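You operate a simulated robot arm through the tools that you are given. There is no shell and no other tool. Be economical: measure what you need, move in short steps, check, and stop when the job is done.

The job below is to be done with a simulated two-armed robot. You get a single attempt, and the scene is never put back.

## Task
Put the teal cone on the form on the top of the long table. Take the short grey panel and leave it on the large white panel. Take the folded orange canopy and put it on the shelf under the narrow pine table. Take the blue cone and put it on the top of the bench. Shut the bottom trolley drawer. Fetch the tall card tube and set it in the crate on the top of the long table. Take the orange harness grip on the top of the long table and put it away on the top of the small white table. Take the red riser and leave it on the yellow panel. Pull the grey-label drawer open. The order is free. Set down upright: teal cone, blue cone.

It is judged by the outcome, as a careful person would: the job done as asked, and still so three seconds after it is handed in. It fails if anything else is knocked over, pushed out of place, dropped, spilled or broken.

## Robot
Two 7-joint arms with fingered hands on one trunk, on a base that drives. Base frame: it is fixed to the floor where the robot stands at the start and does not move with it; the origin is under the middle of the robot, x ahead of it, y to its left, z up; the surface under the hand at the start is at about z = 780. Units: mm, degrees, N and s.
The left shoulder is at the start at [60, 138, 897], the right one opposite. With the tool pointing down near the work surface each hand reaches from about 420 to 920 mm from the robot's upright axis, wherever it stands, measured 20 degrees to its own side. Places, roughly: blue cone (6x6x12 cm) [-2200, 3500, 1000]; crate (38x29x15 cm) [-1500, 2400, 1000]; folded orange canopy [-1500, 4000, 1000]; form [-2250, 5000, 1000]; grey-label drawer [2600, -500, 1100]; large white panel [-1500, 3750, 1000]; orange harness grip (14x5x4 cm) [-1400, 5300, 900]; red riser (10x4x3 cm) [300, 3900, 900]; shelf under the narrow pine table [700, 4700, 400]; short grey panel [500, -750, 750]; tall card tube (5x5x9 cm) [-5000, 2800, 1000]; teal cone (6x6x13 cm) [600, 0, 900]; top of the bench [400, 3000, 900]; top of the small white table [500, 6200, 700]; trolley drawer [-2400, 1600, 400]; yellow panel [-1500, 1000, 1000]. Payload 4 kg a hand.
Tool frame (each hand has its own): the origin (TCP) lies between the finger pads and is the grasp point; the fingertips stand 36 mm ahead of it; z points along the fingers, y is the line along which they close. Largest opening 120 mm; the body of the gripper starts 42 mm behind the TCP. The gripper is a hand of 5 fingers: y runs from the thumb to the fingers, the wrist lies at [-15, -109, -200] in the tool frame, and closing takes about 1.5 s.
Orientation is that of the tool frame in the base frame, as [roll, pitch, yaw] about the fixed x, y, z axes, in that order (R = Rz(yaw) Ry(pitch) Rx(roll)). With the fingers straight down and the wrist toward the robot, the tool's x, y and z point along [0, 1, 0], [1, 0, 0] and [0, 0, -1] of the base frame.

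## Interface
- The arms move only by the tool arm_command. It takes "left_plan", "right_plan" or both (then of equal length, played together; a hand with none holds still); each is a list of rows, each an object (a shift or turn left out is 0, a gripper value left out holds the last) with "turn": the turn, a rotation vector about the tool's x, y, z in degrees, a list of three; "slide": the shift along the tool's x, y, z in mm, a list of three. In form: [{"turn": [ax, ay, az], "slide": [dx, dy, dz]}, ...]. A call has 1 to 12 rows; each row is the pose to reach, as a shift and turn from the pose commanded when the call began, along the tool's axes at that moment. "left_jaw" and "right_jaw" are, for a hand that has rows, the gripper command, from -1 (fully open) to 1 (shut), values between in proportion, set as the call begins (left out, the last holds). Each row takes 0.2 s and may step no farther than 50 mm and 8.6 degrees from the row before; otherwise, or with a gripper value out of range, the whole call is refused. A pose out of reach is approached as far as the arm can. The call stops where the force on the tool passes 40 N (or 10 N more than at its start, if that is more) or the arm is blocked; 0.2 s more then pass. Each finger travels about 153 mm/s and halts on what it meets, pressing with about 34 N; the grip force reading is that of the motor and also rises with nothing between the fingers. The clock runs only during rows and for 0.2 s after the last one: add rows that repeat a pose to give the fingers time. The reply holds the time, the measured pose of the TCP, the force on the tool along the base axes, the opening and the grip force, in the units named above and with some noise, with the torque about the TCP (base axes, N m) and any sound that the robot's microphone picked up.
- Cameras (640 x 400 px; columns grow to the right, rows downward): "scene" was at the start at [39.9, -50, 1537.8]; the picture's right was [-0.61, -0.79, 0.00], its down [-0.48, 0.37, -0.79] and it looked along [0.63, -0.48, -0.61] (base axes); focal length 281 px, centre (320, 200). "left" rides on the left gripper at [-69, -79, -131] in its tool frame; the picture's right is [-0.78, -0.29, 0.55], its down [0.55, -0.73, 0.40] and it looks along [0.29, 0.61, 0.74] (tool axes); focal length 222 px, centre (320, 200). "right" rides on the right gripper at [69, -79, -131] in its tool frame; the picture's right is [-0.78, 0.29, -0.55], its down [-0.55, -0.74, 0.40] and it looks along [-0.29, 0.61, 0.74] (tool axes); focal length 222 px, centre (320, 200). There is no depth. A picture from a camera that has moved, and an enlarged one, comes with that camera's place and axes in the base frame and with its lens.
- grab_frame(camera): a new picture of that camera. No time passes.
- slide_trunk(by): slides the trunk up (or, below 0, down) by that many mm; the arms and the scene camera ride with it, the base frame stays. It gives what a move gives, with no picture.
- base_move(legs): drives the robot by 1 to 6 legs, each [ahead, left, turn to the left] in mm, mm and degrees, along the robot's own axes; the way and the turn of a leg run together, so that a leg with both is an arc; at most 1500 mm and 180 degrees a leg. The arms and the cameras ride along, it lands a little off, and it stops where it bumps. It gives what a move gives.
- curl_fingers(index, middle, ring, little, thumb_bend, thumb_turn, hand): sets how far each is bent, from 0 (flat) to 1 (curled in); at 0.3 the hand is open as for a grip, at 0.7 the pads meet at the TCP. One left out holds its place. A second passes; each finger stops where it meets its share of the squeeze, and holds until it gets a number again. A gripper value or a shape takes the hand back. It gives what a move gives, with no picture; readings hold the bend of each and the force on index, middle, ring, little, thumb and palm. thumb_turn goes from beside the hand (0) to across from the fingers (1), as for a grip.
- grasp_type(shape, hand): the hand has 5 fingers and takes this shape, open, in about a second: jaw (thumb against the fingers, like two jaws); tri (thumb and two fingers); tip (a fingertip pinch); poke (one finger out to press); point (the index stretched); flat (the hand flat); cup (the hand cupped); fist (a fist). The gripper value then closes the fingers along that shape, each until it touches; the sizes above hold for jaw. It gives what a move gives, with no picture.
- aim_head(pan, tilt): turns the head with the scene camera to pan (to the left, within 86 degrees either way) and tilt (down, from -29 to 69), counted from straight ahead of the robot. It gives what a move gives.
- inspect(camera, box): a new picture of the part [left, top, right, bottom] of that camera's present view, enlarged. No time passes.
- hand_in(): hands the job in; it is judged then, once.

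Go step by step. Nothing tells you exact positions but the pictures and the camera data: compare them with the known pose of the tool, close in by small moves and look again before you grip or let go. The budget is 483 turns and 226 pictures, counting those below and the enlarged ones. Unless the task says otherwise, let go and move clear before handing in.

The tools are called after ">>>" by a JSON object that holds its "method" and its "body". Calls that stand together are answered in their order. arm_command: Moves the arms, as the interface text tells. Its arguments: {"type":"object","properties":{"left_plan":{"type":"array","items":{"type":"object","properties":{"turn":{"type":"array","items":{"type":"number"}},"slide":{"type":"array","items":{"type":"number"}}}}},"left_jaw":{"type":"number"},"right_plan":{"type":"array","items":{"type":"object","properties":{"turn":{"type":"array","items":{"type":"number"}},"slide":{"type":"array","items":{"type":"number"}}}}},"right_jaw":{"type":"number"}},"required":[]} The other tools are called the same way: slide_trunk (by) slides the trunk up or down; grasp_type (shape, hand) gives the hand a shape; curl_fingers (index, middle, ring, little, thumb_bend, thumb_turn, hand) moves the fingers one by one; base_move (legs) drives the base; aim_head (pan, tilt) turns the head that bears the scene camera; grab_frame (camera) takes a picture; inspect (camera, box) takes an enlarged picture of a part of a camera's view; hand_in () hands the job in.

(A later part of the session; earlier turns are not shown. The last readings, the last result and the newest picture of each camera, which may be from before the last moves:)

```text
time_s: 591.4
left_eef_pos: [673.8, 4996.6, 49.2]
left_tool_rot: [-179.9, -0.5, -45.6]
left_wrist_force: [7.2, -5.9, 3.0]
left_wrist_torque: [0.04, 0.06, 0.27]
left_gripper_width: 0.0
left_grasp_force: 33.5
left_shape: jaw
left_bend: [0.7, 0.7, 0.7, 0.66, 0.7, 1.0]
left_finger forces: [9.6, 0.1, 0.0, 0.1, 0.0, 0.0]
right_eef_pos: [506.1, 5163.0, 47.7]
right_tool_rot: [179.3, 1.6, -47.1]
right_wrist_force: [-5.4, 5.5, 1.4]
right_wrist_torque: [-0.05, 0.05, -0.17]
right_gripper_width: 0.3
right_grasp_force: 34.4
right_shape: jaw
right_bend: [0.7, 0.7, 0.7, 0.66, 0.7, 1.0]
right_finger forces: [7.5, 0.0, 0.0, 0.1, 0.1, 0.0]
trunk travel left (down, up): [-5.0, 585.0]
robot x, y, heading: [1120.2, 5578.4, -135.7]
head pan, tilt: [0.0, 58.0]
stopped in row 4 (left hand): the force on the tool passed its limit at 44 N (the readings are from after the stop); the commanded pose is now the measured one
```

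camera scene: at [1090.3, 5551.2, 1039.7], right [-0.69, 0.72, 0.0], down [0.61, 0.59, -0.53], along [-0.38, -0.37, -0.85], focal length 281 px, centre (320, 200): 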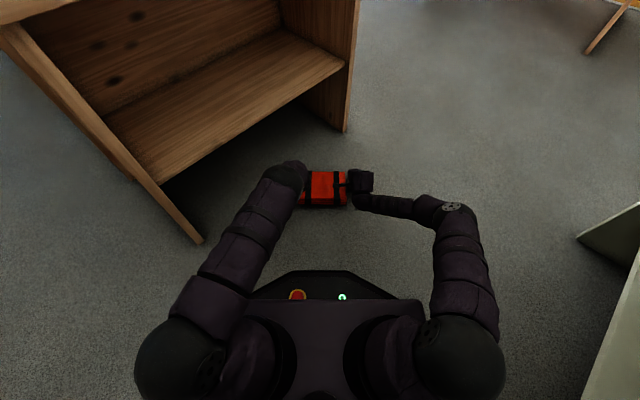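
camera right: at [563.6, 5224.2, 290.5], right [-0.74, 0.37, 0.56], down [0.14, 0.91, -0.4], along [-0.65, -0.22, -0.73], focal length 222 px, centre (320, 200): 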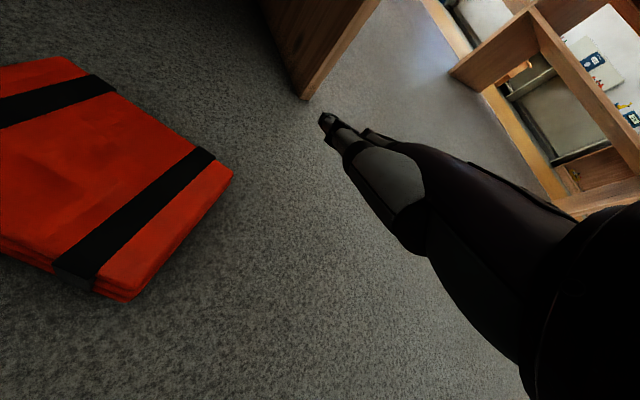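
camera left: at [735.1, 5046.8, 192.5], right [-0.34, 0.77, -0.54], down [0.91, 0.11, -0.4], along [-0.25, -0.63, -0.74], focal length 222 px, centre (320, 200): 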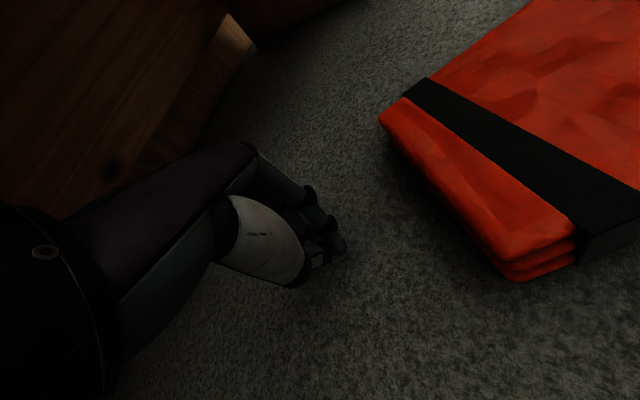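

Both index sides touch the canopy. I add 2 mm squeeze each and lift slightly to test.

>>> {"method": "arm_command", "body": {"left_plan": [{"slide": [-2, 0, 0]}, {"slide": [-3, 0, 0]}, {"slide": [-3, 0, -5]}, {"slide": [-3, 0, -10]}, {"slide": [-3, 0, -20]}, {"slide": [-3, 0, -30]}], "right_plan": [{"slide": [2, 0, 0]}, {"slide": [3, 0, 0]}, {"slide": [3, 0, -5]}, {"slide": [3, 0, -10]}, {"slide": [3, 0, -20]}, {"slide": [3, 0, -30]}]}}

>>> {"method": "inspect", "body": {"camera": "scene", "box": [250, 140, 410, 240]}}

```text
time_s: 592.8
left_eef_pos: [673.4, 4999.1, 75.8]
left_tool_rot: [-179.9, -0.5, -45.6]
left_wrist_force: [20.3, -21.2, -4.1]
left_wrist_torque: [-0.06, -0.02, 0.59]
left_gripper_width: 0.0
left_grasp_force: 34.6
left_shape: jaw
left_bend: [0.7, 0.7, 0.7, 0.66, 0.71, 1.0]
left_finger forces: [28.5, 0.0, 0.1, 0.1, 0.1, 0.0]
right_eef_pos: [507.8, 5162.5, 77.2]
right_tool_rot: [179.2, 1.9, -47.5]
right_wrist_force: [-19.9, 19.6, -2.7]
right_wrist_torque: [0.06, 0.01, -0.62]
right_gripper_width: 0.2
right_grasp_force: 33.9
right_shape: jaw
right_bend: [0.7, 0.7, 0.7, 0.66, 0.71, 1.0]
right_finger forces: [28.5, 0.0, 0.1, 0.0, 0.0, 0.1]
trunk travel left (down, up): [-5.0, 585.0]
robot x, y, heading: [1118.6, 5576.9, -136.2]
head pan, tilt: [0.0, 58.0]
```

```text
4.00 times, centred on (330, 190) of scene
camera zoom: at [1090.1, 5551.0, 1039.6], right [-0.69, 0.72, 0.0], down [0.61, 0.59, -0.53], along [-0.38, -0.37, -0.85], focal length 1124 px, centre (280, 240)
```

zoom: 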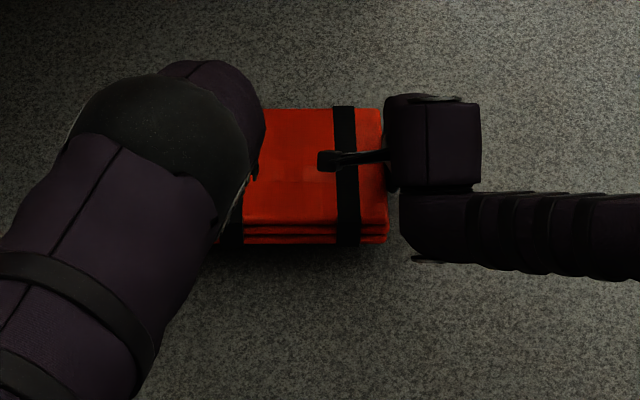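

Both hands carry it (about 5 N total downward). I raise with the trunk, keeping the arms still.

>>> {"method": "slide_trunk", "body": {"by": 150}}

>>> {"method": "slide_trunk", "body": {"by": 270}}

>>> {"method": "grab_frame", "body": {"camera": "right"}}

```text
time_s: 594.5
left_eef_pos: [673.1, 4997.6, 225.6]
left_tool_rot: [-179.9, -0.5, -45.6]
left_wrist_force: [20.5, -20.2, -2.1]
left_wrist_torque: [0.0, -0.05, 0.55]
left_gripper_width: 0.0
left_grasp_force: 33.9
left_shape: jaw
left_bend: [0.7, 0.7, 0.7, 0.66, 0.71, 1.0]
left_finger forces: [29.2, 0.0, 0.1, 0.0, 0.0, 0.1]
right_eef_pos: [507.9, 5161.6, 226.6]
right_tool_rot: [179.2, 1.8, -47.5]
right_wrist_force: [-20.4, 21.0, -1.8]
right_wrist_torque: [0.08, -0.01, -0.58]
right_gripper_width: 0.1
right_grasp_force: 34.0
right_shape: jaw
right_bend: [0.7, 0.7, 0.7, 0.66, 0.71, 1.0]
right_finger forces: [29.4, 0.0, 0.1, 0.1, 0.0, 0.0]
trunk travel left (down, up): [-155.0, 435.0]
robot x, y, heading: [1116.1, 5575.2, -136.1]
head pan, tilt: [0.0, 58.0]
```

```text
time_s: 597.3
left_eef_pos: [674.1, 4999.4, 496.0]
left_tool_rot: [-179.9, -0.5, -45.5]
left_wrist_force: [21.3, -20.7, -2.6]
left_wrist_torque: [0.01, -0.02, 0.58]
left_gripper_width: 0.0
left_grasp_force: 34.3
left_shape: jaw
left_bend: [0.7, 0.7, 0.7, 0.66, 0.71, 1.0]
left_finger forces: [29.3, 0.1, 0.0, 0.0, 0.0, 0.0]
right_eef_pos: [507.6, 5160.7, 497.5]
right_tool_rot: [179.3, 1.8, -47.5]
right_wrist_force: [-20.8, 20.8, -2.2]
right_wrist_torque: [0.08, 0.04, -0.64]
right_gripper_width: 0.0
right_grasp_force: 34.3
right_shape: jaw
right_bend: [0.7, 0.7, 0.7, 0.66, 0.71, 1.0]
right_finger forces: [29.4, 0.0, 0.0, 0.1, 0.0, 0.0]
trunk travel left (down, up): [-425.0, 165.0]
robot x, y, heading: [1118.4, 5574.7, -135.9]
head pan, tilt: [0.0, 58.0]
```

```text
51 pictures are left
camera right: at [617.3, 5162.4, 625.2], right [-0.73, 0.37, 0.58], down [0.16, 0.91, -0.39], along [-0.67, -0.19, -0.72], focal length 222 px, centre (320, 200)
```

right: 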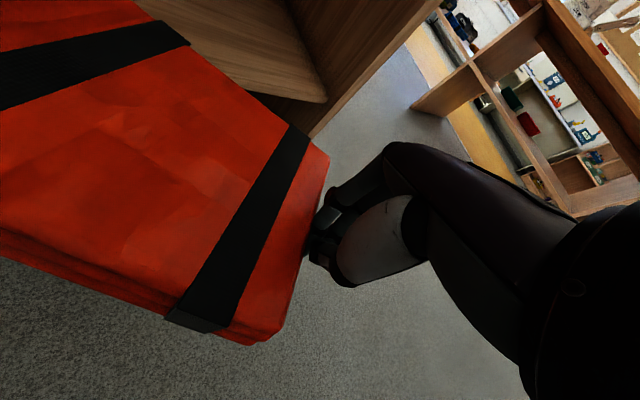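

The clamp is solid. I lower a bit for headroom and drive the base straight south so the canopy enters the shelf.

>>> {"method": "slide_trunk", "body": {"by": -38}}

>>> {"method": "base_move", "body": {"legs": [[105, 108, 0]]}}

>>> {"method": "aim_head", "body": {"pan": 0, "tilt": 45}}

>>> {"method": "grab_frame", "body": {"camera": "scene"}}

>>> {"method": "grab_frame", "body": {"camera": "left"}}

```text
time_s: 598.1
left_eef_pos: [673.4, 4999.0, 459.0]
left_tool_rot: [-179.9, -0.5, -45.6]
left_wrist_force: [20.9, -20.6, -1.8]
left_wrist_torque: [-0.02, -0.04, 0.6]
left_gripper_width: 0.0
left_grasp_force: 34.2
left_shape: jaw
left_bend: [0.7, 0.7, 0.7, 0.66, 0.71, 1.0]
left_finger forces: [29.4, 0.0, 0.0, 0.1, 0.0, 0.1]
right_eef_pos: [507.7, 5161.2, 459.5]
right_tool_rot: [179.4, 1.8, -47.5]
right_wrist_force: [-20.8, 20.6, -2.3]
right_wrist_torque: [0.06, 0.03, -0.63]
right_gripper_width: 0.0
right_grasp_force: 34.1
right_shape: jaw
right_bend: [0.7, 0.7, 0.7, 0.66, 0.71, 1.0]
right_finger forces: [29.3, 0.0, 0.1, 0.0, 0.0, 0.0]
trunk travel left (down, up): [-387.0, 203.0]
robot x, y, heading: [1115.0, 5575.0, -135.9]
head pan, tilt: [0.0, 58.0]
```

```text
time_s: 599.5
left_eef_pos: [669.3, 4854.2, 456.8]
left_tool_rot: [-179.9, -0.5, -45.9]
left_wrist_force: [20.5, -20.8, -1.6]
left_wrist_torque: [-0.02, -0.02, 0.58]
left_gripper_width: 0.0
left_grasp_force: 34.2
left_shape: jaw
left_bend: [0.7, 0.7, 0.7, 0.66, 0.71, 1.0]
left_finger forces: [29.3, 0.0, 0.0, 0.1, 0.0, 0.0]
right_eef_pos: [505.0, 5018.7, 459.6]
right_tool_rot: [179.2, 1.9, -47.7]
right_wrist_force: [-21.4, 20.8, -1.7]
right_wrist_torque: [0.08, -0.01, -0.59]
right_gripper_width: 0.1
right_grasp_force: 33.8
right_shape: jaw
right_bend: [0.7, 0.7, 0.7, 0.66, 0.71, 1.0]
right_finger forces: [29.4, 0.0, 0.1, 0.0, 0.1, 0.1]
trunk travel left (down, up): [-387.0, 203.0]
robot x, y, heading: [1116.3, 5431.4, -136.3]
head pan, tilt: [0.0, 58.0]
```

```text
time_s: 600.2
left_eef_pos: [669.1, 4854.3, 457.7]
left_tool_rot: [-179.9, -0.6, -45.9]
left_wrist_force: [0.1, -0.2, -0.3]
left_wrist_torque: [0.01, 0.0, 0.02]
left_gripper_width: 0.0
left_grasp_force: 33.4
left_shape: jaw
left_bend: [0.7, 0.7, 0.7, 0.66, 0.74, 1.0]
left_finger forces: [0.1, 0.0, 0.0, 0.0, 0.0, 0.0]
right_eef_pos: [502.7, 5018.7, 460.5]
right_tool_rot: [179.3, 1.7, -47.7]
right_wrist_force: [-0.1, 1.0, 0.7]
right_wrist_torque: [0.0, -0.03, -0.01]
right_gripper_width: 0.2
right_grasp_force: 34.3
right_shape: jaw
right_bend: [0.7, 0.7, 0.7, 0.66, 0.74, 1.0]
right_finger forces: [0.1, 0.0, 0.0, 0.0, 0.0, 0.0]
trunk travel left (down, up): [-387.0, 203.0]
robot x, y, heading: [1115.2, 5428.3, -136.4]
head pan, tilt: [0.0, 45.0]
```

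```text
50 pictures are left
camera scene: at [1079.6, 5396.1, 1438.7], right [-0.69, 0.72, 0.0], down [0.51, 0.49, -0.71], along [-0.51, -0.49, -0.71], focal length 281 px, centre (320, 200)
```

scene: 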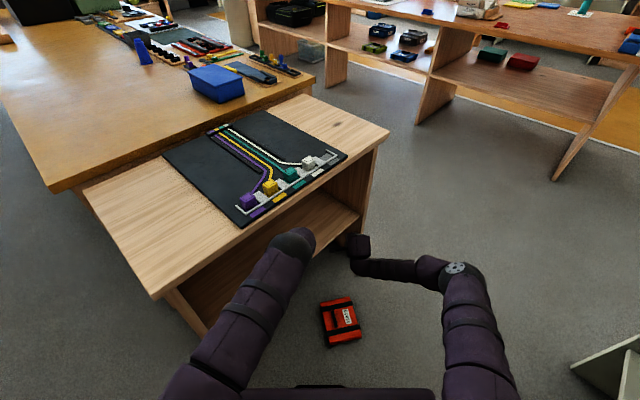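

```text
49 pictures are left
camera left: at [677.0, 4960.2, 588.1], right [-0.33, 0.76, -0.55], down [0.91, 0.12, -0.39], along [-0.24, -0.64, -0.74], focal length 222 px, centre (320, 200)
```

left: 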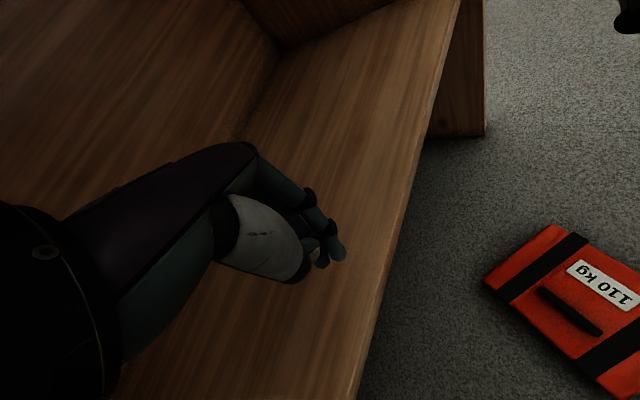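

It slipped off at the shelf edge, but it landed right side up with the handle on top. I'll use the right hand on the handle: retract the left, back up, and turn the right hand across the bar.

>>> {"method": "base_move", "body": {"legs": [[-95, 0, 0]]}}

>>> {"method": "arm_command", "body": {"left_jaw": -1, "right_jaw": -1, "left_plan": [{"slide": [0, -20, 0]}, {"slide": [0, -40, -10]}, {"slide": [0, -60, -30]}, {"slide": [0, -80, -50]}, {"slide": [0, -100, -80]}, {"slide": [0, -120, -110]}, {"slide": [0, -140, -140]}, {"slide": [0, -150, -170]}, {"slide": [0, -150, -200]}], "right_plan": [{"turn": [0, 0, 7.7]}, {"turn": [0, 0, 15.4]}, {"turn": [0, 0, 23.1]}, {"turn": [0, 0, 30.8]}, {"turn": [0, 0, 38.5]}, {"turn": [0, 0, 46.2]}, {"turn": [0, 0, 53.9]}, {"turn": [0, 0, 61.6]}, {"turn": [0, 0, 69]}]}}

>>> {"method": "slide_trunk", "body": {"by": -280}}

>>> {"method": "grab_frame", "body": {"camera": "right"}}

```text
time_s: 601.3
left_eef_pos: [738.3, 4919.4, 457.5]
left_tool_rot: [-179.9, -0.4, -46.0]
left_wrist_force: [0.5, 0.5, 0.2]
left_wrist_torque: [0.01, 0.01, 0.0]
left_gripper_width: 0.0
left_grasp_force: 34.0
left_shape: jaw
left_bend: [0.7, 0.7, 0.7, 0.66, 0.74, 1.0]
left_finger forces: [0.1, 0.0, 0.1, 0.1, 0.0, 0.1]
right_eef_pos: [573.4, 5084.5, 459.0]
right_tool_rot: [179.3, 1.9, -47.8]
right_wrist_force: [-0.3, -0.1, 0.1]
right_wrist_torque: [0.02, 0.02, -0.01]
right_gripper_width: 0.0
right_grasp_force: 33.6
right_shape: jaw
right_bend: [0.7, 0.7, 0.7, 0.66, 0.74, 1.0]
right_finger forces: [0.0, 0.0, 0.0, 0.0, 0.1, 0.1]
trunk travel left (down, up): [-387.0, 203.0]
robot x, y, heading: [1184.6, 5497.0, -136.3]
head pan, tilt: [0.0, 45.0]
```

```text
time_s: 603.3
left_eef_pos: [841.1, 5024.4, 659.2]
left_tool_rot: [-179.9, -0.5, -45.9]
left_wrist_force: [0.0, -0.3, -1.0]
left_wrist_torque: [0.0, -0.02, -0.01]
left_gripper_width: 119.7
left_grasp_force: 0.1
left_shape: jaw
left_bend: [0.3, 0.3, 0.3, 0.3, 0.3, 0.97]
left_finger forces: [0.1, 0.1, 0.0, 0.0, 0.0, 0.0]
right_eef_pos: [573.3, 5084.8, 461.1]
right_tool_rot: [178.0, 0.0, -116.9]
right_wrist_force: [-1.1, -0.7, -0.5]
right_wrist_torque: [-0.01, 0.01, 0.01]
right_gripper_width: 119.6
right_grasp_force: 0.1
right_shape: jaw
right_bend: [0.3, 0.3, 0.3, 0.3, 0.3, 0.97]
right_finger forces: [0.1, 0.0, 0.0, 0.1, 0.0, 0.0]
trunk travel left (down, up): [-387.0, 203.0]
robot x, y, heading: [1184.0, 5494.6, -136.3]
head pan, tilt: [0.0, 45.0]
```

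```text
time_s: 606.2
left_eef_pos: [840.1, 5024.5, 378.2]
left_tool_rot: [-179.9, -0.5, -45.9]
left_wrist_force: [-0.9, 0.9, -0.2]
left_wrist_torque: [0.03, -0.03, 0.02]
left_gripper_width: 119.9
left_grasp_force: 0.1
left_shape: jaw
left_bend: [0.3, 0.3, 0.3, 0.3, 0.3, 0.97]
left_finger forces: [0.0, 0.0, 0.0, 0.0, 0.0, 0.1]
right_eef_pos: [572.5, 5084.3, 181.3]
right_tool_rot: [177.9, 0.0, -116.8]
right_wrist_force: [0.6, -0.1, -0.5]
right_wrist_torque: [0.0, -0.01, 0.0]
right_gripper_width: 119.5
right_grasp_force: 0.1
right_shape: jaw
right_bend: [0.3, 0.3, 0.3, 0.3, 0.3, 0.97]
right_finger forces: [0.0, 0.0, 0.0, 0.0, 0.0, 0.1]
trunk travel left (down, up): [-107.0, 483.0]
robot x, y, heading: [1184.9, 5493.4, -136.3]
head pan, tilt: [0.0, 45.0]
```

```text
48 pictures are left
camera right: at [616.3, 4985.0, 308.8], right [0.11, 0.82, 0.56], down [0.89, 0.17, -0.42], along [-0.44, 0.54, -0.72], focal length 222 px, centre (320, 200)
```

right: 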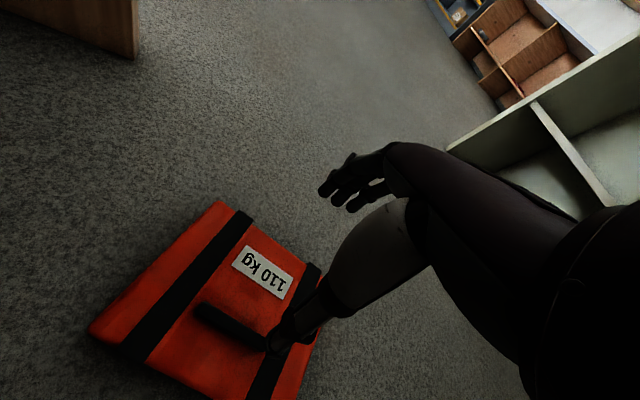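

Handle centre ≈(627,5062). I centre the right hand above it.

>>> {"method": "arm_command", "body": {"right_plan": [{"turn": [1, 0, 1.5], "slide": [-2, -25, 15]}, {"turn": [2, 0, 3], "slide": [-4, -48, 35]}, {"turn": [2, 0, 3.5], "slide": [-5, -58, 60]}]}}

>>> {"method": "grab_frame", "body": {"camera": "right"}}

```text
time_s: 607.0
left_eef_pos: [840.4, 5023.3, 378.6]
left_tool_rot: [-180.0, -0.5, -45.9]
left_wrist_force: [0.1, -0.4, 0.5]
left_wrist_torque: [-0.02, 0.0, -0.01]
left_gripper_width: 119.8
left_grasp_force: 0.0
left_shape: jaw
left_bend: [0.3, 0.3, 0.3, 0.3, 0.3, 0.97]
left_finger forces: [0.1, 0.1, 0.0, 0.1, 0.0, 0.1]
right_eef_pos: [619.8, 5067.8, 137.8]
right_tool_rot: [-179.9, -0.4, -119.9]
right_wrist_force: [0.3, 0.4, -0.2]
right_wrist_torque: [0.01, 0.03, -0.02]
right_gripper_width: 119.8
right_grasp_force: 0.0
right_shape: jaw
right_bend: [0.3, 0.3, 0.3, 0.3, 0.3, 0.97]
right_finger forces: [0.0, 0.0, 0.0, 0.1, 0.0, 0.1]
right hand out of reach, approached as far as the arm can: row 3
trunk travel left (down, up): [-107.0, 483.0]
robot x, y, heading: [1185.3, 5494.6, -136.2]
head pan, tilt: [0.0, 45.0]
```

```text
47 pictures are left
camera right: at [654.1, 4968.6, 269.1], right [0.14, 0.83, 0.54], down [0.91, 0.11, -0.4], along [-0.39, 0.55, -0.74], focal length 222 px, centre (320, 200)
```

right: 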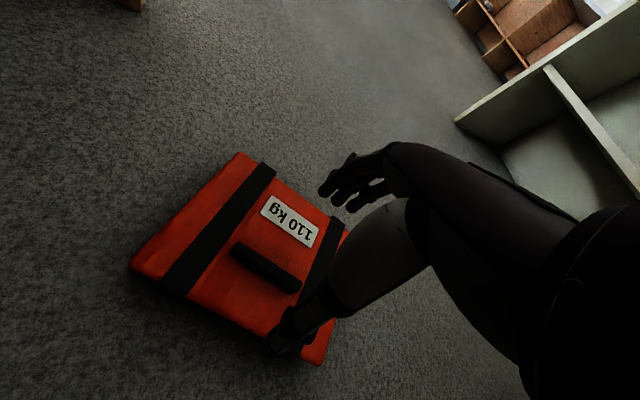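

>>> {"method": "arm_command", "body": {"right_plan": [{"slide": [6, -5, -10]}, {"slide": [12, -9, -17]}]}}

>>> {"method": "slide_trunk", "body": {"by": -45}}

>>> {"method": "grab_frame", "body": {"camera": "right"}}

```text
time_s: 607.6
left_eef_pos: [841.4, 5025.0, 378.9]
left_tool_rot: [180.0, -0.5, -45.9]
left_wrist_force: [0.4, 0.1, -0.5]
left_wrist_torque: [0.05, 0.01, 0.01]
left_gripper_width: 119.8
left_grasp_force: 0.1
left_shape: jaw
left_bend: [0.3, 0.3, 0.3, 0.3, 0.3, 0.97]
left_finger forces: [0.0, 0.0, 0.1, 0.0, 0.1, 0.1]
right_eef_pos: [621.5, 5061.3, 149.5]
right_tool_rot: [-180.0, -0.1, -120.2]
right_wrist_force: [0.2, 0.5, 0.8]
right_wrist_torque: [0.0, -0.01, -0.01]
right_gripper_width: 119.8
right_grasp_force: 0.1
right_shape: jaw
right_bend: [0.3, 0.3, 0.3, 0.3, 0.3, 0.97]
right_finger forces: [0.0, 0.0, 0.0, 0.0, 0.0, 0.0]
right hand out of reach, approached as far as the arm can: row 2
trunk travel left (down, up): [-107.0, 483.0]
robot x, y, heading: [1181.5, 5495.7, -136.4]
head pan, tilt: [0.0, 45.0]
```

```text
time_s: 608.4
left_eef_pos: [840.7, 5023.6, 333.7]
left_tool_rot: [-179.9, -0.5, -45.8]
left_wrist_force: [-0.4, -0.7, -0.3]
left_wrist_torque: [-0.01, 0.01, 0.01]
left_gripper_width: 119.8
left_grasp_force: 0.1
left_shape: jaw
left_bend: [0.3, 0.3, 0.3, 0.3, 0.3, 0.97]
left_finger forces: [0.1, 0.0, 0.1, 0.0, 0.0, 0.0]
right_eef_pos: [620.8, 5061.0, 103.6]
right_tool_rot: [179.9, -0.1, -120.2]
right_wrist_force: [0.3, 0.8, -0.3]
right_wrist_torque: [-0.02, 0.01, -0.02]
right_gripper_width: 119.9
right_grasp_force: 0.1
right_shape: jaw
right_bend: [0.3, 0.3, 0.3, 0.3, 0.3, 0.97]
right_finger forces: [0.0, 0.0, 0.0, 0.1, 0.0, 0.0]
trunk travel left (down, up): [-62.0, 528.0]
robot x, y, heading: [1181.6, 5495.3, -136.1]
head pan, tilt: [0.0, 45.0]
```

```text
46 pictures are left
camera right: at [655.2, 4961.9, 235.4], right [0.14, 0.83, 0.55], down [0.91, 0.1, -0.4], along [-0.39, 0.55, -0.74], focal length 222 px, centre (320, 200)
```

right: 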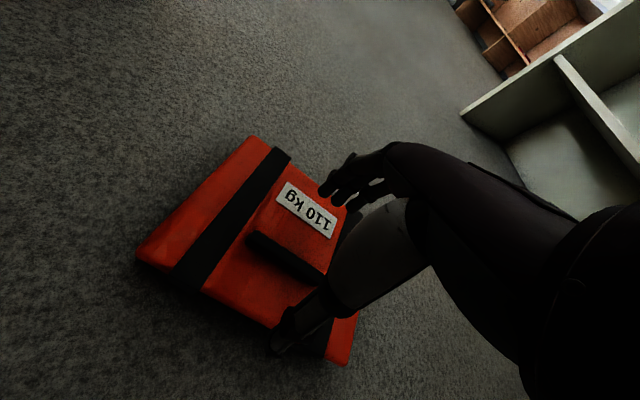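

>>> {"method": "slide_trunk", "body": {"by": -22}}

>>> {"method": "arm_command", "body": {"right_jaw": 0.3, "right_plan": [{"slide": [2, -5, 0]}, {"slide": [2, -5, 0]}, {"slide": [2, -5, 0]}, {"slide": [2, -5, 0]}, {"slide": [2, -5, 0]}]}}

>>> {"method": "grab_frame", "body": {"camera": "right"}}

```text
time_s: 609.1
left_eef_pos: [840.8, 5024.1, 312.0]
left_tool_rot: [-179.9, -0.5, -45.9]
left_wrist_force: [-0.2, -0.1, 0.0]
left_wrist_torque: [-0.02, 0.0, 0.02]
left_gripper_width: 119.8
left_grasp_force: 0.1
left_shape: jaw
left_bend: [0.3, 0.3, 0.3, 0.3, 0.3, 0.97]
left_finger forces: [0.0, 0.0, 0.0, 0.0, 0.0, 0.0]
right_eef_pos: [621.4, 5060.9, 82.2]
right_tool_rot: [-180.0, 0.0, -120.1]
right_wrist_force: [-0.3, -0.1, 0.4]
right_wrist_torque: [0.02, -0.03, -0.02]
right_gripper_width: 120.0
right_grasp_force: 0.1
right_shape: jaw
right_bend: [0.3, 0.3, 0.3, 0.3, 0.3, 0.97]
right_finger forces: [0.0, 0.0, 0.1, 0.0, 0.1, 0.0]
trunk travel left (down, up): [-40.0, 550.0]
robot x, y, heading: [1182.9, 5494.3, -136.1]
head pan, tilt: [0.0, 45.0]
```

```text
time_s: 610.3
left_eef_pos: [841.3, 5024.2, 310.7]
left_tool_rot: [-180.0, -0.6, -46.0]
left_wrist_force: [1.0, 0.6, -0.4]
left_wrist_torque: [-0.02, -0.01, -0.03]
left_gripper_width: 119.8
left_grasp_force: 0.0
left_shape: jaw
left_bend: [0.3, 0.3, 0.3, 0.3, 0.3, 0.97]
left_finger forces: [0.0, 0.0, 0.0, 0.1, 0.1, 0.0]
right_eef_pos: [625.1, 5057.1, 82.7]
right_tool_rot: [180.0, -0.2, -120.4]
right_wrist_force: [0.1, 0.0, 1.0]
right_wrist_torque: [-0.01, 0.0, 0.02]
right_gripper_width: 42.4
right_grasp_force: 0.0
right_shape: jaw
right_bend: [0.49, 0.52, 0.51, 0.71, 0.66, 1.0]
right_finger forces: [0.1, 0.0, 0.0, 0.0, 0.0, 0.0]
trunk travel left (down, up): [-40.0, 550.0]
robot x, y, heading: [1183.6, 5495.7, -136.5]
head pan, tilt: [0.0, 45.0]
```

```text
45 pictures are left
camera right: at [658.6, 4959.8, 214.1], right [0.14, 0.83, 0.55], down [0.91, 0.1, -0.4], along [-0.39, 0.55, -0.74], focal length 222 px, centre (320, 200)
```

right: 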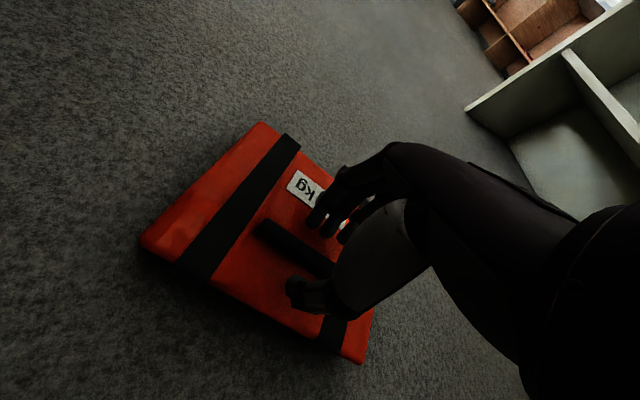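

The bar runs between thumb and fingers. I lower 9 mm and close.

>>> {"method": "slide_trunk", "body": {"by": -9}}

>>> {"method": "arm_command", "body": {"right_jaw": 1, "right_plan": [{"slide": [0, 0, 0]}, {"slide": [0, 0, 0]}, {"slide": [0, 0, 0]}, {"slide": [0, 0, 0]}, {"slide": [0, 0, 0]}]}}

```text
time_s: 610.9
left_eef_pos: [841.4, 5024.6, 303.7]
left_tool_rot: [-180.0, -0.5, -45.9]
left_wrist_force: [-0.3, -0.7, 0.1]
left_wrist_torque: [0.0, 0.03, -0.03]
left_gripper_width: 119.8
left_grasp_force: 0.0
left_shape: jaw
left_bend: [0.3, 0.3, 0.3, 0.3, 0.3, 0.97]
left_finger forces: [0.1, 0.0, 0.0, 0.0, 0.1, 0.1]
right_eef_pos: [623.3, 5057.7, 76.3]
right_tool_rot: [179.9, -0.3, -120.3]
right_wrist_force: [0.5, 0.5, 11.8]
right_wrist_torque: [-0.14, -0.12, 0.02]
right_gripper_width: 43.1
right_grasp_force: 0.1
right_shape: jaw
right_bend: [0.49, 0.52, 0.51, 0.71, 0.67, 1.0]
right_finger forces: [3.6, 0.6, 0.1, 0.0, 8.3, 0.0]
trunk travel left (down, up): [-31.0, 559.0]
robot x, y, heading: [1188.7, 5495.7, -136.3]
head pan, tilt: [0.0, 45.0]
```

```text
time_s: 612.1
left_eef_pos: [842.5, 5023.4, 303.7]
left_tool_rot: [179.9, -0.4, -46.0]
left_wrist_force: [-0.8, 0.4, 0.0]
left_wrist_torque: [0.01, 0.0, 0.0]
left_gripper_width: 119.8
left_grasp_force: 0.0
left_shape: jaw
left_bend: [0.3, 0.3, 0.3, 0.3, 0.3, 0.97]
left_finger forces: [0.1, 0.0, 0.1, 0.1, 0.0, 0.1]
right_eef_pos: [623.6, 5059.4, 75.8]
right_tool_rot: [179.9, -0.2, -120.4]
right_wrist_force: [-8.0, 3.2, 16.9]
right_wrist_torque: [0.21, 0.26, 0.29]
right_gripper_width: 15.2
right_grasp_force: 34.4
right_shape: jaw
right_bend: [0.73, 0.7, 0.7, 0.69, 0.73, 1.0]
right_finger forces: [9.2, 32.8, 4.0, 0.0, 27.0, 0.0]
trunk travel left (down, up): [-31.0, 559.0]
robot x, y, heading: [1182.5, 5495.9, -136.3]
head pan, tilt: [0.0, 45.0]
```

>>> {"method": "slide_trunk", "body": {"by": 100}}

>>> {"method": "slide_trunk", "body": {"by": 400}}

>>> {"method": "grab_frame", "body": {"camera": "right"}}

```text
time_s: 613.4
left_eef_pos: [841.3, 5025.1, 402.7]
left_tool_rot: [-179.9, -0.5, -45.9]
left_wrist_force: [0.0, -0.2, -0.1]
left_wrist_torque: [0.0, 0.02, 0.0]
left_gripper_width: 119.7
left_grasp_force: 0.0
left_shape: jaw
left_bend: [0.3, 0.3, 0.3, 0.3, 0.3, 0.97]
left_finger forces: [0.0, 0.0, 0.1, 0.0, 0.0, 0.0]
right_eef_pos: [624.4, 5060.3, 173.3]
right_tool_rot: [-179.9, -0.1, -120.2]
right_wrist_force: [-0.8, 0.2, -4.7]
right_wrist_torque: [-0.06, -0.07, -0.01]
right_gripper_width: 11.6
right_grasp_force: 34.5
right_shape: jaw
right_bend: [0.61, 0.7, 0.7, 0.69, 0.75, 0.99]
right_finger forces: [16.6, 9.1, 0.2, 0.1, 27.5, 0.0]
trunk travel left (down, up): [-131.0, 459.0]
robot x, y, heading: [1181.4, 5496.4, -136.2]
head pan, tilt: [0.0, 45.0]
```

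```text
time_s: 617.3
left_eef_pos: [841.0, 5024.1, 802.3]
left_tool_rot: [180.0, -0.5, -45.9]
left_wrist_force: [-0.5, -0.3, -0.1]
left_wrist_torque: [0.0, 0.02, -0.01]
left_gripper_width: 119.6
left_grasp_force: 0.1
left_shape: jaw
left_bend: [0.3, 0.3, 0.3, 0.3, 0.3, 0.97]
left_finger forces: [0.0, 0.1, 0.1, 0.0, 0.0, 0.1]
right_eef_pos: [625.7, 5058.4, 573.8]
right_tool_rot: [-180.0, -0.1, -120.2]
right_wrist_force: [0.1, 0.3, -3.4]
right_wrist_torque: [-0.06, -0.09, 0.01]
right_gripper_width: 11.6
right_grasp_force: 33.7
right_shape: jaw
right_bend: [0.61, 0.7, 0.7, 0.69, 0.75, 0.99]
right_finger forces: [16.4, 9.2, 0.2, 0.0, 27.6, 0.0]
trunk travel left (down, up): [-531.0, 59.0]
robot x, y, heading: [1182.0, 5496.7, -136.2]
head pan, tilt: [0.0, 45.0]
```

```text
44 pictures are left
camera right: at [658.4, 4959.6, 704.6], right [0.14, 0.83, 0.55], down [0.91, 0.1, -0.4], along [-0.38, 0.55, -0.74], focal length 222 px, centre (320, 200)
```

right: 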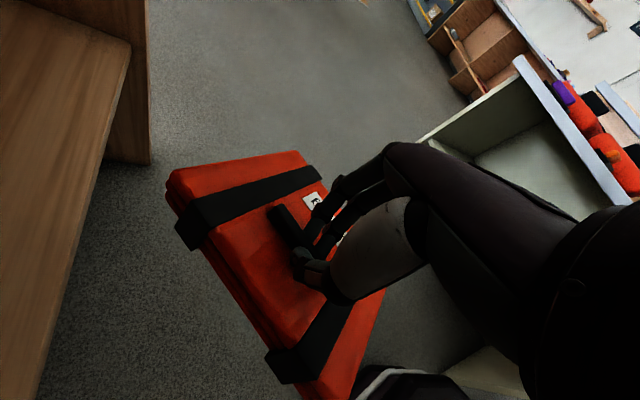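

The canopy hangs securely. I retract both hands, turn the right hand straight again, then turn to face south and shift west in front of the shelf.

>>> {"method": "arm_command", "body": {"left_plan": [{"slide": [0, -17, -10]}, {"slide": [0, -34, -20]}, {"slide": [0, -51, -30]}, {"slide": [0, -68, -40]}, {"slide": [0, -85, -55]}, {"slide": [0, -100, -70]}, {"slide": [0, -120, -85]}, {"slide": [0, -135, -100]}, {"slide": [0, -150, -115]}], "right_plan": [{"turn": [0, 0, -7.7], "slide": [-25, -7, 0]}, {"turn": [0, 0, -15.4], "slide": [-50, -14, 0]}, {"turn": [0, 0, -23.1], "slide": [-75, -21, 0]}, {"turn": [0, 0, -30.8], "slide": [-100, -29, 0]}, {"turn": [0, 0, -38.5], "slide": [-125, -36, 0]}, {"turn": [0, 0, -46.2], "slide": [-150, -44, 0]}, {"turn": [0, 0, -53.9], "slide": [-175, -52, 0]}, {"turn": [0, 0, -61.6], "slide": [-200, -59, 0]}, {"turn": [0, 0, -69], "slide": [-220, -64, 0]}]}}

```text
time_s: 619.3
left_eef_pos: [946.4, 5128.8, 917.4]
left_tool_rot: [-180.0, -0.5, -46.0]
left_wrist_force: [-0.1, -0.3, -0.5]
left_wrist_torque: [-0.03, 0.01, 0.01]
left_gripper_width: 119.5
left_grasp_force: 0.1
left_shape: jaw
left_bend: [0.3, 0.3, 0.3, 0.3, 0.3, 0.97]
left_finger forces: [0.0, 0.0, 0.0, 0.1, 0.0, 0.0]
right_eef_pos: [536.0, 4998.1, 620.2]
right_tool_rot: [-179.8, -0.2, -51.1]
right_wrist_force: [-1.3, 0.3, -3.9]
right_wrist_torque: [0.02, -0.05, 0.0]
right_gripper_width: 10.9
right_grasp_force: 34.2
right_shape: jaw
right_bend: [0.61, 0.7, 0.7, 0.69, 0.75, 0.99]
right_finger forces: [16.2, 9.7, 0.0, 0.0, 24.6, 0.0]
right hand out of reach, approached as far as the arm can: row 1, 2, 3, 4, 5, 6, 7, 8, 9
trunk travel left (down, up): [-531.0, 59.0]
robot x, y, heading: [1184.3, 5492.5, -136.5]
head pan, tilt: [0.0, 45.0]
```

>>> {"method": "arm_command", "body": {"right_plan": [{"slide": [0, 0, 0]}, {"slide": [0, 0, 0]}, {"slide": [0, 0, 0]}, {"slide": [0, 0, 0]}]}}

```text
time_s: 620.3
left_eef_pos: [947.1, 5127.5, 917.2]
left_tool_rot: [-179.8, -0.4, -46.0]
left_wrist_force: [-0.3, 0.3, 0.2]
left_wrist_torque: [-0.01, 0.0, 0.0]
left_gripper_width: 119.9
left_grasp_force: 0.1
left_shape: jaw
left_bend: [0.3, 0.3, 0.3, 0.3, 0.3, 0.97]
left_finger forces: [0.0, 0.0, 0.1, 0.0, 0.0, 0.0]
right_eef_pos: [535.6, 4998.7, 619.5]
right_tool_rot: [-179.7, -0.1, -51.2]
right_wrist_force: [-0.2, 0.3, -4.9]
right_wrist_torque: [0.02, -0.07, 0.01]
right_gripper_width: 11.1
right_grasp_force: 33.9
right_shape: jaw
right_bend: [0.61, 0.7, 0.7, 0.69, 0.75, 0.99]
right_finger forces: [15.4, 10.4, 0.1, 0.0, 24.7, 0.1]
trunk travel left (down, up): [-531.0, 59.0]
robot x, y, heading: [1187.7, 5494.8, -136.1]
head pan, tilt: [0.0, 45.0]
```

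>>> {"method": "arm_command", "body": {"right_plan": [{"slide": [0, -30, 0]}, {"slide": [0, -60, 0]}, {"slide": [0, -90, 0]}, {"slide": [0, -125, 0]}, {"slide": [0, -160, 0]}, {"slide": [0, -200, 0]}, {"slide": [0, -240, 0]}, {"slide": [0, -280, 0]}, {"slide": [0, -320, 0]}]}}

```text
time_s: 622.3
left_eef_pos: [946.9, 5126.4, 917.7]
left_tool_rot: [-179.8, -0.4, -45.9]
left_wrist_force: [-0.6, -0.6, -0.1]
left_wrist_torque: [-0.01, -0.04, -0.02]
left_gripper_width: 119.9
left_grasp_force: 0.0
left_shape: jaw
left_bend: [0.3, 0.3, 0.3, 0.3, 0.3, 0.97]
left_finger forces: [0.0, 0.0, 0.1, 0.0, 0.0, 0.1]
right_eef_pos: [558.1, 4973.6, 633.6]
right_tool_rot: [-179.9, -0.1, -51.3]
right_wrist_force: [0.6, 0.3, -4.9]
right_wrist_torque: [0.01, -0.04, 0.0]
right_gripper_width: 10.7
right_grasp_force: 33.9
right_shape: jaw
right_bend: [0.61, 0.7, 0.7, 0.69, 0.75, 0.99]
right_finger forces: [16.4, 9.6, 0.0, 0.0, 24.6, 0.0]
right hand out of reach, approached as far as the arm can: row 1, 2, 3, 4, 5, 6, 7, 8, 9
trunk travel left (down, up): [-531.0, 59.0]
robot x, y, heading: [1185.7, 5494.4, -136.3]
head pan, tilt: [0.0, 45.0]
```

The right arm is in an awkward posture; I try freeing it by moving sideways to its own side and up.

>>> {"method": "arm_command", "body": {"right_plan": [{"slide": [-30, 0, -15]}, {"slide": [-60, 0, -30]}, {"slide": [-90, 0, -45]}, {"slide": [-120, 0, -60]}, {"slide": [-150, 0, -75]}, {"slide": [-180, 0, -90]}]}}

>>> {"method": "grab_frame", "body": {"camera": "scene"}}

```text
time_s: 623.7
left_eef_pos: [947.1, 5127.9, 917.7]
left_tool_rot: [-179.8, -0.6, -45.7]
left_wrist_force: [-0.3, 0.1, 0.6]
left_wrist_torque: [0.0, 0.0, 0.0]
left_gripper_width: 119.6
left_grasp_force: 0.1
left_shape: jaw
left_bend: [0.3, 0.3, 0.3, 0.3, 0.3, 0.97]
left_finger forces: [0.0, 0.0, 0.0, 0.0, 0.1, 0.1]
right_eef_pos: [446.5, 5125.9, 722.4]
right_tool_rot: [179.9, -0.1, -51.1]
right_wrist_force: [0.2, -0.2, -0.3]
right_wrist_torque: [-0.01, 0.02, 0.05]
right_gripper_width: 7.0
right_grasp_force: 33.9
right_shape: jaw
right_bend: [0.73, 0.7, 0.7, 0.69, 0.79, 0.99]
right_finger forces: [0.2, 0.0, 0.1, 0.0, 0.1, 0.0]
right hand out of reach, approached as far as the arm can: row 1, 2, 3
trunk travel left (down, up): [-531.0, 59.0]
robot x, y, heading: [1184.6, 5490.4, -136.0]
head pan, tilt: [0.0, 45.0]
```

```text
43 pictures are left
camera scene: at [1148.5, 5461.9, 1582.9], right [-0.69, 0.72, 0.0], down [0.51, 0.49, -0.71], along [-0.51, -0.49, -0.71], focal length 281 px, centre (320, 200)
```

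scene: 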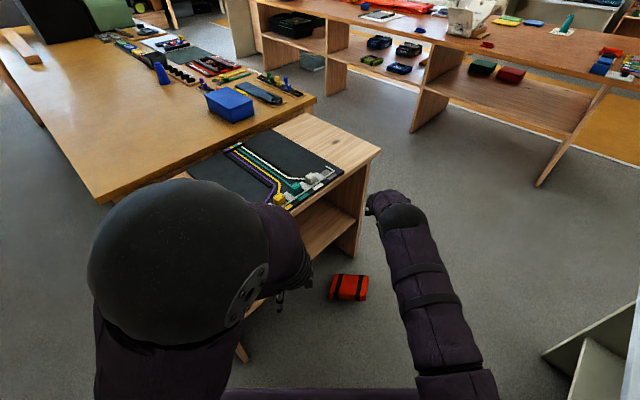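

It was dropped again as the arm swung. I zoom in on how it lies.

>>> {"method": "inspect", "body": {"camera": "scene", "box": [315, 255, 385, 315]}}

```text
6.67 times, centred on (350, 285) of scene
camera zoom: at [1148.5, 5461.9, 1582.9], right [-0.69, 0.72, 0.0], down [0.51, 0.49, -0.71], along [-0.51, -0.49, -0.71], focal length 1873 px, centre (120, -367)
```

zoom: 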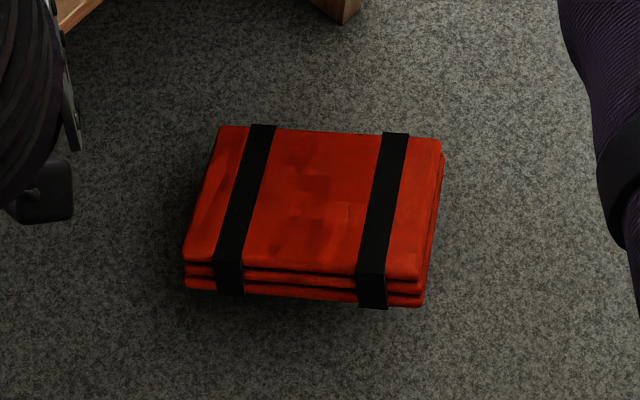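

It's upside down again, but square to me. I'll redo the two-hand clamp (which held firmly) and this time enter the shelf higher and facing it squarely. First reposition base and trunk.

>>> {"method": "base_move", "body": {"legs": [[130, -170, 0]]}}

>>> {"method": "slide_trunk", "body": {"by": -400}}

>>> {"method": "arm_command", "body": {"left_jaw": 1, "right_jaw": 1, "left_plan": [{"slide": [12, 35, 10]}, {"slide": [24, 70, 20]}, {"slide": [36, 105, 40]}, {"slide": [48, 140, 60]}, {"slide": [60, 175, 80]}, {"slide": [72, 210, 105]}, {"slide": [84, 245, 130]}, {"slide": [96, 275, 160]}, {"slide": [99, 298, 195]}, {"slide": [99, 298, 235]}], "right_plan": [{"turn": [0, 0, -1], "slide": [5, -8, 0]}, {"turn": [0, 0, -2], "slide": [10, -16, 0]}, {"turn": [0, 0, -3], "slide": [15, -24, 0]}, {"turn": [0, 0, -4], "slide": [20, -32, 0]}, {"turn": [0, 0, -5], "slide": [26, -40, 0]}, {"turn": [0, 0, -5], "slide": [32, -48, 5]}, {"turn": [0, 0, -5], "slide": [38, -56, 10]}, {"turn": [0, 0, -5], "slide": [44, -62, 15]}, {"turn": [0, 0, -5], "slide": [50, -68, 25]}, {"turn": [0, 0, -5], "slide": [50, -68, 40]}]}}

>>> {"method": "aim_head", "body": {"pan": 0, "tilt": 58}}

>>> {"method": "grab_frame", "body": {"camera": "scene"}}

```text
time_s: 625.3
left_eef_pos: [735.7, 5160.2, 916.9]
left_tool_rot: [-179.8, -0.6, -46.2]
left_wrist_force: [-0.1, -0.5, 0.7]
left_wrist_torque: [0.02, -0.03, 0.03]
left_gripper_width: 119.7
left_grasp_force: 0.1
left_shape: jaw
left_bend: [0.3, 0.3, 0.3, 0.3, 0.3, 0.97]
left_finger forces: [0.1, 0.0, 0.1, 0.0, 0.1, 0.1]
right_eef_pos: [233.3, 5164.8, 721.5]
right_tool_rot: [180.0, -0.2, -51.5]
right_wrist_force: [0.3, -0.9, 0.5]
right_wrist_torque: [0.0, -0.05, 0.01]
right_gripper_width: 7.2
right_grasp_force: 33.8
right_shape: jaw
right_bend: [0.73, 0.7, 0.7, 0.69, 0.79, 0.99]
right_finger forces: [0.0, 0.1, 0.0, 0.0, 0.0, 0.0]
trunk travel left (down, up): [-531.0, 59.0]
robot x, y, heading: [976.2, 5526.7, -136.6]
head pan, tilt: [0.0, 45.0]
```

```text
time_s: 629.1
left_eef_pos: [736.3, 5159.9, 516.9]
left_tool_rot: [-179.9, -0.5, -46.2]
left_wrist_force: [0.4, -0.4, -0.1]
left_wrist_torque: [0.03, 0.02, -0.02]
left_gripper_width: 119.7
left_grasp_force: 0.0
left_shape: jaw
left_bend: [0.3, 0.3, 0.3, 0.3, 0.3, 0.97]
left_finger forces: [0.0, 0.0, 0.1, 0.0, 0.1, 0.0]
right_eef_pos: [233.5, 5164.0, 322.6]
right_tool_rot: [179.9, 0.0, -51.5]
right_wrist_force: [-0.6, 0.9, 0.6]
right_wrist_torque: [0.0, 0.04, 0.02]
right_gripper_width: 7.2
right_grasp_force: 33.6
right_shape: jaw
right_bend: [0.73, 0.7, 0.7, 0.69, 0.79, 0.99]
right_finger forces: [0.0, 0.1, 0.0, 0.0, 0.1, 0.0]
trunk travel left (down, up): [-131.0, 459.0]
robot x, y, heading: [976.3, 5528.4, -136.4]
head pan, tilt: [0.0, 45.0]
```

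```text
time_s: 630.9
left_eef_pos: [609.3, 4921.6, 378.9]
left_tool_rot: [179.6, -0.2, -46.5]
left_wrist_force: [8.6, 19.3, 25.8]
left_wrist_torque: [-1.06, -0.39, 0.68]
left_gripper_width: 0.2
left_grasp_force: 34.7
left_shape: jaw
left_bend: [0.7, 0.7, 0.7, 0.69, 0.74, 1.0]
left_finger forces: [0.1, 0.1, 18.1, 14.7, 0.1, 0.0]
right_eef_pos: [307.5, 5169.0, 308.7]
right_tool_rot: [179.8, -0.2, -46.7]
right_wrist_force: [-0.7, -0.6, 0.2]
right_wrist_torque: [0.01, 0.03, 0.04]
right_gripper_width: 7.0
right_grasp_force: 33.8
right_shape: jaw
right_bend: [0.73, 0.7, 0.7, 0.69, 0.79, 0.99]
right_finger forces: [0.1, 0.0, 0.1, 0.0, 0.0, 0.0]
trunk travel left (down, up): [-131.0, 459.0]
robot x, y, heading: [973.1, 5529.3, -136.8]
head pan, tilt: [0.0, 45.0]
stopped in row 8 (left hand): the force on the tool passed its limit at 76 N (the readings are from after the stop); the commanded pose is now the measured one
```

```text
time_s: 631.6
left_eef_pos: [607.9, 4921.0, 379.1]
left_tool_rot: [179.5, -0.3, -46.5]
left_wrist_force: [6.8, 23.8, 34.7]
left_wrist_torque: [-1.43, -0.48, 0.57]
left_gripper_width: 0.0
left_grasp_force: 33.6
left_shape: jaw
left_bend: [0.7, 0.7, 0.7, 0.69, 0.74, 1.0]
left_finger forces: [0.1, 0.1, 24.9, 16.4, 0.0, 0.1]
right_eef_pos: [306.2, 5168.0, 309.1]
right_tool_rot: [179.8, -0.2, -46.7]
right_wrist_force: [1.0, -0.3, 0.1]
right_wrist_torque: [0.03, 0.02, 0.0]
right_gripper_width: 7.3
right_grasp_force: 34.0
right_shape: jaw
right_bend: [0.73, 0.7, 0.7, 0.69, 0.79, 0.99]
right_finger forces: [0.0, 0.0, 0.1, 0.1, 0.0, 0.0]
trunk travel left (down, up): [-131.0, 459.0]
robot x, y, heading: [975.8, 5523.3, -136.5]
head pan, tilt: [0.0, 58.0]
```

```text
41 pictures are left
camera scene: at [949.4, 5504.9, 1166.0], right [-0.69, 0.73, 0.0], down [0.61, 0.58, -0.53], along [-0.39, -0.37, -0.85], focal length 281 px, centre (320, 200)
```

scene: 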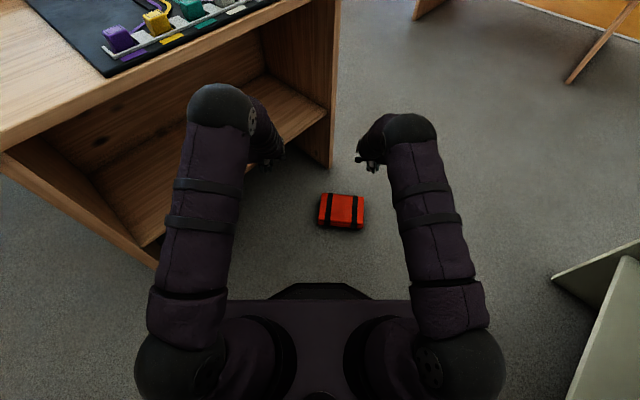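

>>> {"method": "arm_command", "body": {"left_plan": [{"slide": [0, -30, -5]}, {"slide": [0, -60, -5]}]}}

>>> {"method": "inspect", "body": {"camera": "scene", "box": [300, 175, 380, 245]}}

```text
time_s: 632.2
left_eef_pos: [655.4, 4959.2, 377.6]
left_tool_rot: [179.8, -0.3, -46.3]
left_wrist_force: [0.0, -0.1, -0.2]
left_wrist_torque: [0.0, 0.0, 0.01]
left_gripper_width: 0.4
left_grasp_force: 33.5
left_shape: jaw
left_bend: [0.7, 0.7, 0.7, 0.66, 0.74, 1.0]
left_finger forces: [0.1, 0.1, 0.0, 0.0, 0.1, 0.0]
right_eef_pos: [305.6, 5166.7, 307.5]
right_tool_rot: [180.0, -0.1, -46.5]
right_wrist_force: [0.4, -0.4, 0.2]
right_wrist_torque: [-0.01, 0.0, -0.02]
right_gripper_width: 6.8
right_grasp_force: 33.4
right_shape: jaw
right_bend: [0.73, 0.7, 0.7, 0.69, 0.79, 0.99]
right_finger forces: [0.0, 0.0, 0.0, 0.0, 0.1, 0.0]
trunk travel left (down, up): [-131.0, 459.0]
robot x, y, heading: [973.9, 5529.9, -136.4]
head pan, tilt: [0.0, 58.0]
```

```text
5.71 times, centred on (340, 210) of scene
camera zoom: at [947.9, 5501.5, 1165.4], right [-0.69, 0.73, 0.0], down [0.62, 0.58, -0.53], along [-0.38, -0.36, -0.85], focal length 1606 px, centre (206, 143)
```

zoom: 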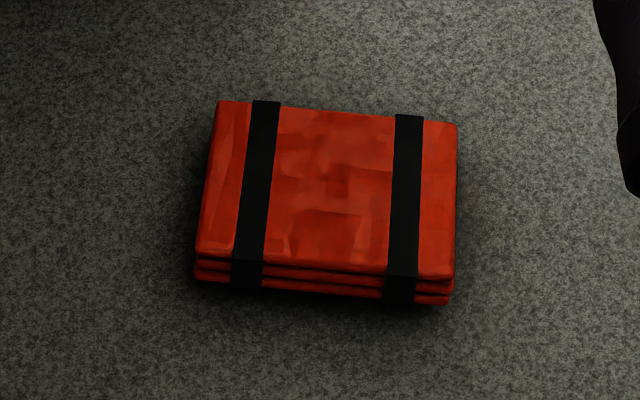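

>>> {"method": "base_move", "body": {"legs": [[-30, -55, -5.5]]}}

```text
time_s: 633.2
left_eef_pos: [588.9, 5055.1, 379.9]
left_tool_rot: [179.7, -0.1, -52.0]
left_wrist_force: [0.1, 0.5, -0.2]
left_wrist_torque: [0.0, -0.04, -0.03]
left_gripper_width: 0.0
left_grasp_force: 33.8
left_shape: jaw
left_bend: [0.7, 0.7, 0.7, 0.66, 0.74, 1.0]
left_finger forces: [0.0, 0.1, 0.0, 0.1, 0.0, 0.0]
right_eef_pos: [263.3, 5294.4, 307.3]
right_tool_rot: [-180.0, -0.1, -52.1]
right_wrist_force: [0.2, 0.2, 0.7]
right_wrist_torque: [-0.01, -0.01, -0.02]
right_gripper_width: 6.9
right_grasp_force: 33.9
right_shape: jaw
right_bend: [0.73, 0.7, 0.7, 0.69, 0.79, 0.99]
right_finger forces: [0.0, 0.0, 0.0, 0.0, 0.0, 0.0]
trunk travel left (down, up): [-131.0, 459.0]
robot x, y, heading: [962.7, 5586.1, -142.1]
head pan, tilt: [0.0, 58.0]
```

>>> {"method": "slide_trunk", "body": {"by": -125}}

>>> {"method": "arm_command", "body": {"left_plan": [{"slide": [8, 25, 20]}, {"slide": [16, 50, 55]}, {"slide": [24, 75, 95]}, {"slide": [24, 97, 135]}, {"slide": [24, 97, 172]}, {"slide": [24, 97, 203]}], "right_plan": [{"slide": [0, -4, 20]}, {"slide": [0, -8, 45]}, {"slide": [0, -13, 70]}, {"slide": [0, -13, 95]}, {"slide": [0, -13, 115]}, {"slide": [0, -13, 131]}]}}

>>> {"method": "grab_frame", "body": {"camera": "scene"}}

```text
time_s: 634.8
left_eef_pos: [590.0, 5054.3, 253.7]
left_tool_rot: [179.8, -0.2, -52.0]
left_wrist_force: [-1.2, -0.5, 0.1]
left_wrist_torque: [-0.03, 0.01, -0.02]
left_gripper_width: 0.0
left_grasp_force: 34.0
left_shape: jaw
left_bend: [0.7, 0.7, 0.7, 0.66, 0.74, 1.0]
left_finger forces: [0.0, 0.1, 0.0, 0.0, 0.1, 0.0]
right_eef_pos: [262.7, 5295.6, 182.2]
right_tool_rot: [-180.0, -0.1, -52.1]
right_wrist_force: [0.7, 0.3, 0.0]
right_wrist_torque: [-0.02, 0.04, 0.0]
right_gripper_width: 7.0
right_grasp_force: 34.0
right_shape: jaw
right_bend: [0.73, 0.7, 0.7, 0.69, 0.79, 0.99]
right_finger forces: [0.1, 0.0, 0.0, 0.0, 0.0, 0.0]
trunk travel left (down, up): [-6.0, 584.0]
robot x, y, heading: [964.5, 5587.7, -142.2]
head pan, tilt: [0.0, 58.0]
```

```text
time_s: 636.1
left_eef_pos: [527.1, 4975.2, 52.2]
left_tool_rot: [179.8, -0.3, -51.9]
left_wrist_force: [0.2, 0.0, 0.7]
left_wrist_torque: [-0.02, -0.01, 0.0]
left_gripper_width: 0.0
left_grasp_force: 34.0
left_shape: jaw
left_bend: [0.7, 0.7, 0.7, 0.66, 0.74, 1.0]
left_finger forces: [0.0, 0.1, 0.1, 0.1, 0.1, 0.0]
right_eef_pos: [273.9, 5302.8, 51.2]
right_tool_rot: [180.0, 0.0, -52.2]
right_wrist_force: [-0.2, 0.6, -0.1]
right_wrist_torque: [-0.01, -0.02, -0.01]
right_gripper_width: 7.0
right_grasp_force: 34.2
right_shape: jaw
right_bend: [0.73, 0.7, 0.7, 0.69, 0.79, 0.99]
right_finger forces: [0.0, 0.1, 0.1, 0.0, 0.0, 0.1]
trunk travel left (down, up): [-6.0, 584.0]
robot x, y, heading: [959.2, 5583.6, -141.8]
head pan, tilt: [0.0, 58.0]
```

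```text
39 pictures are left
camera scene: at [934.4, 5565.6, 1040.8], right [-0.61, 0.79, 0.0], down [0.67, 0.52, -0.53], along [-0.42, -0.33, -0.85], focal length 281 px, centre (320, 200)
```

scene: 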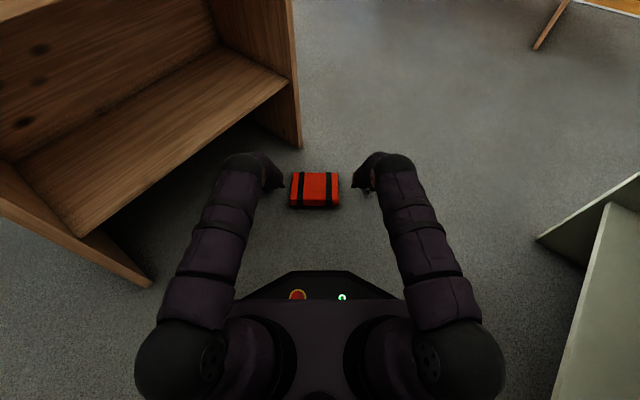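

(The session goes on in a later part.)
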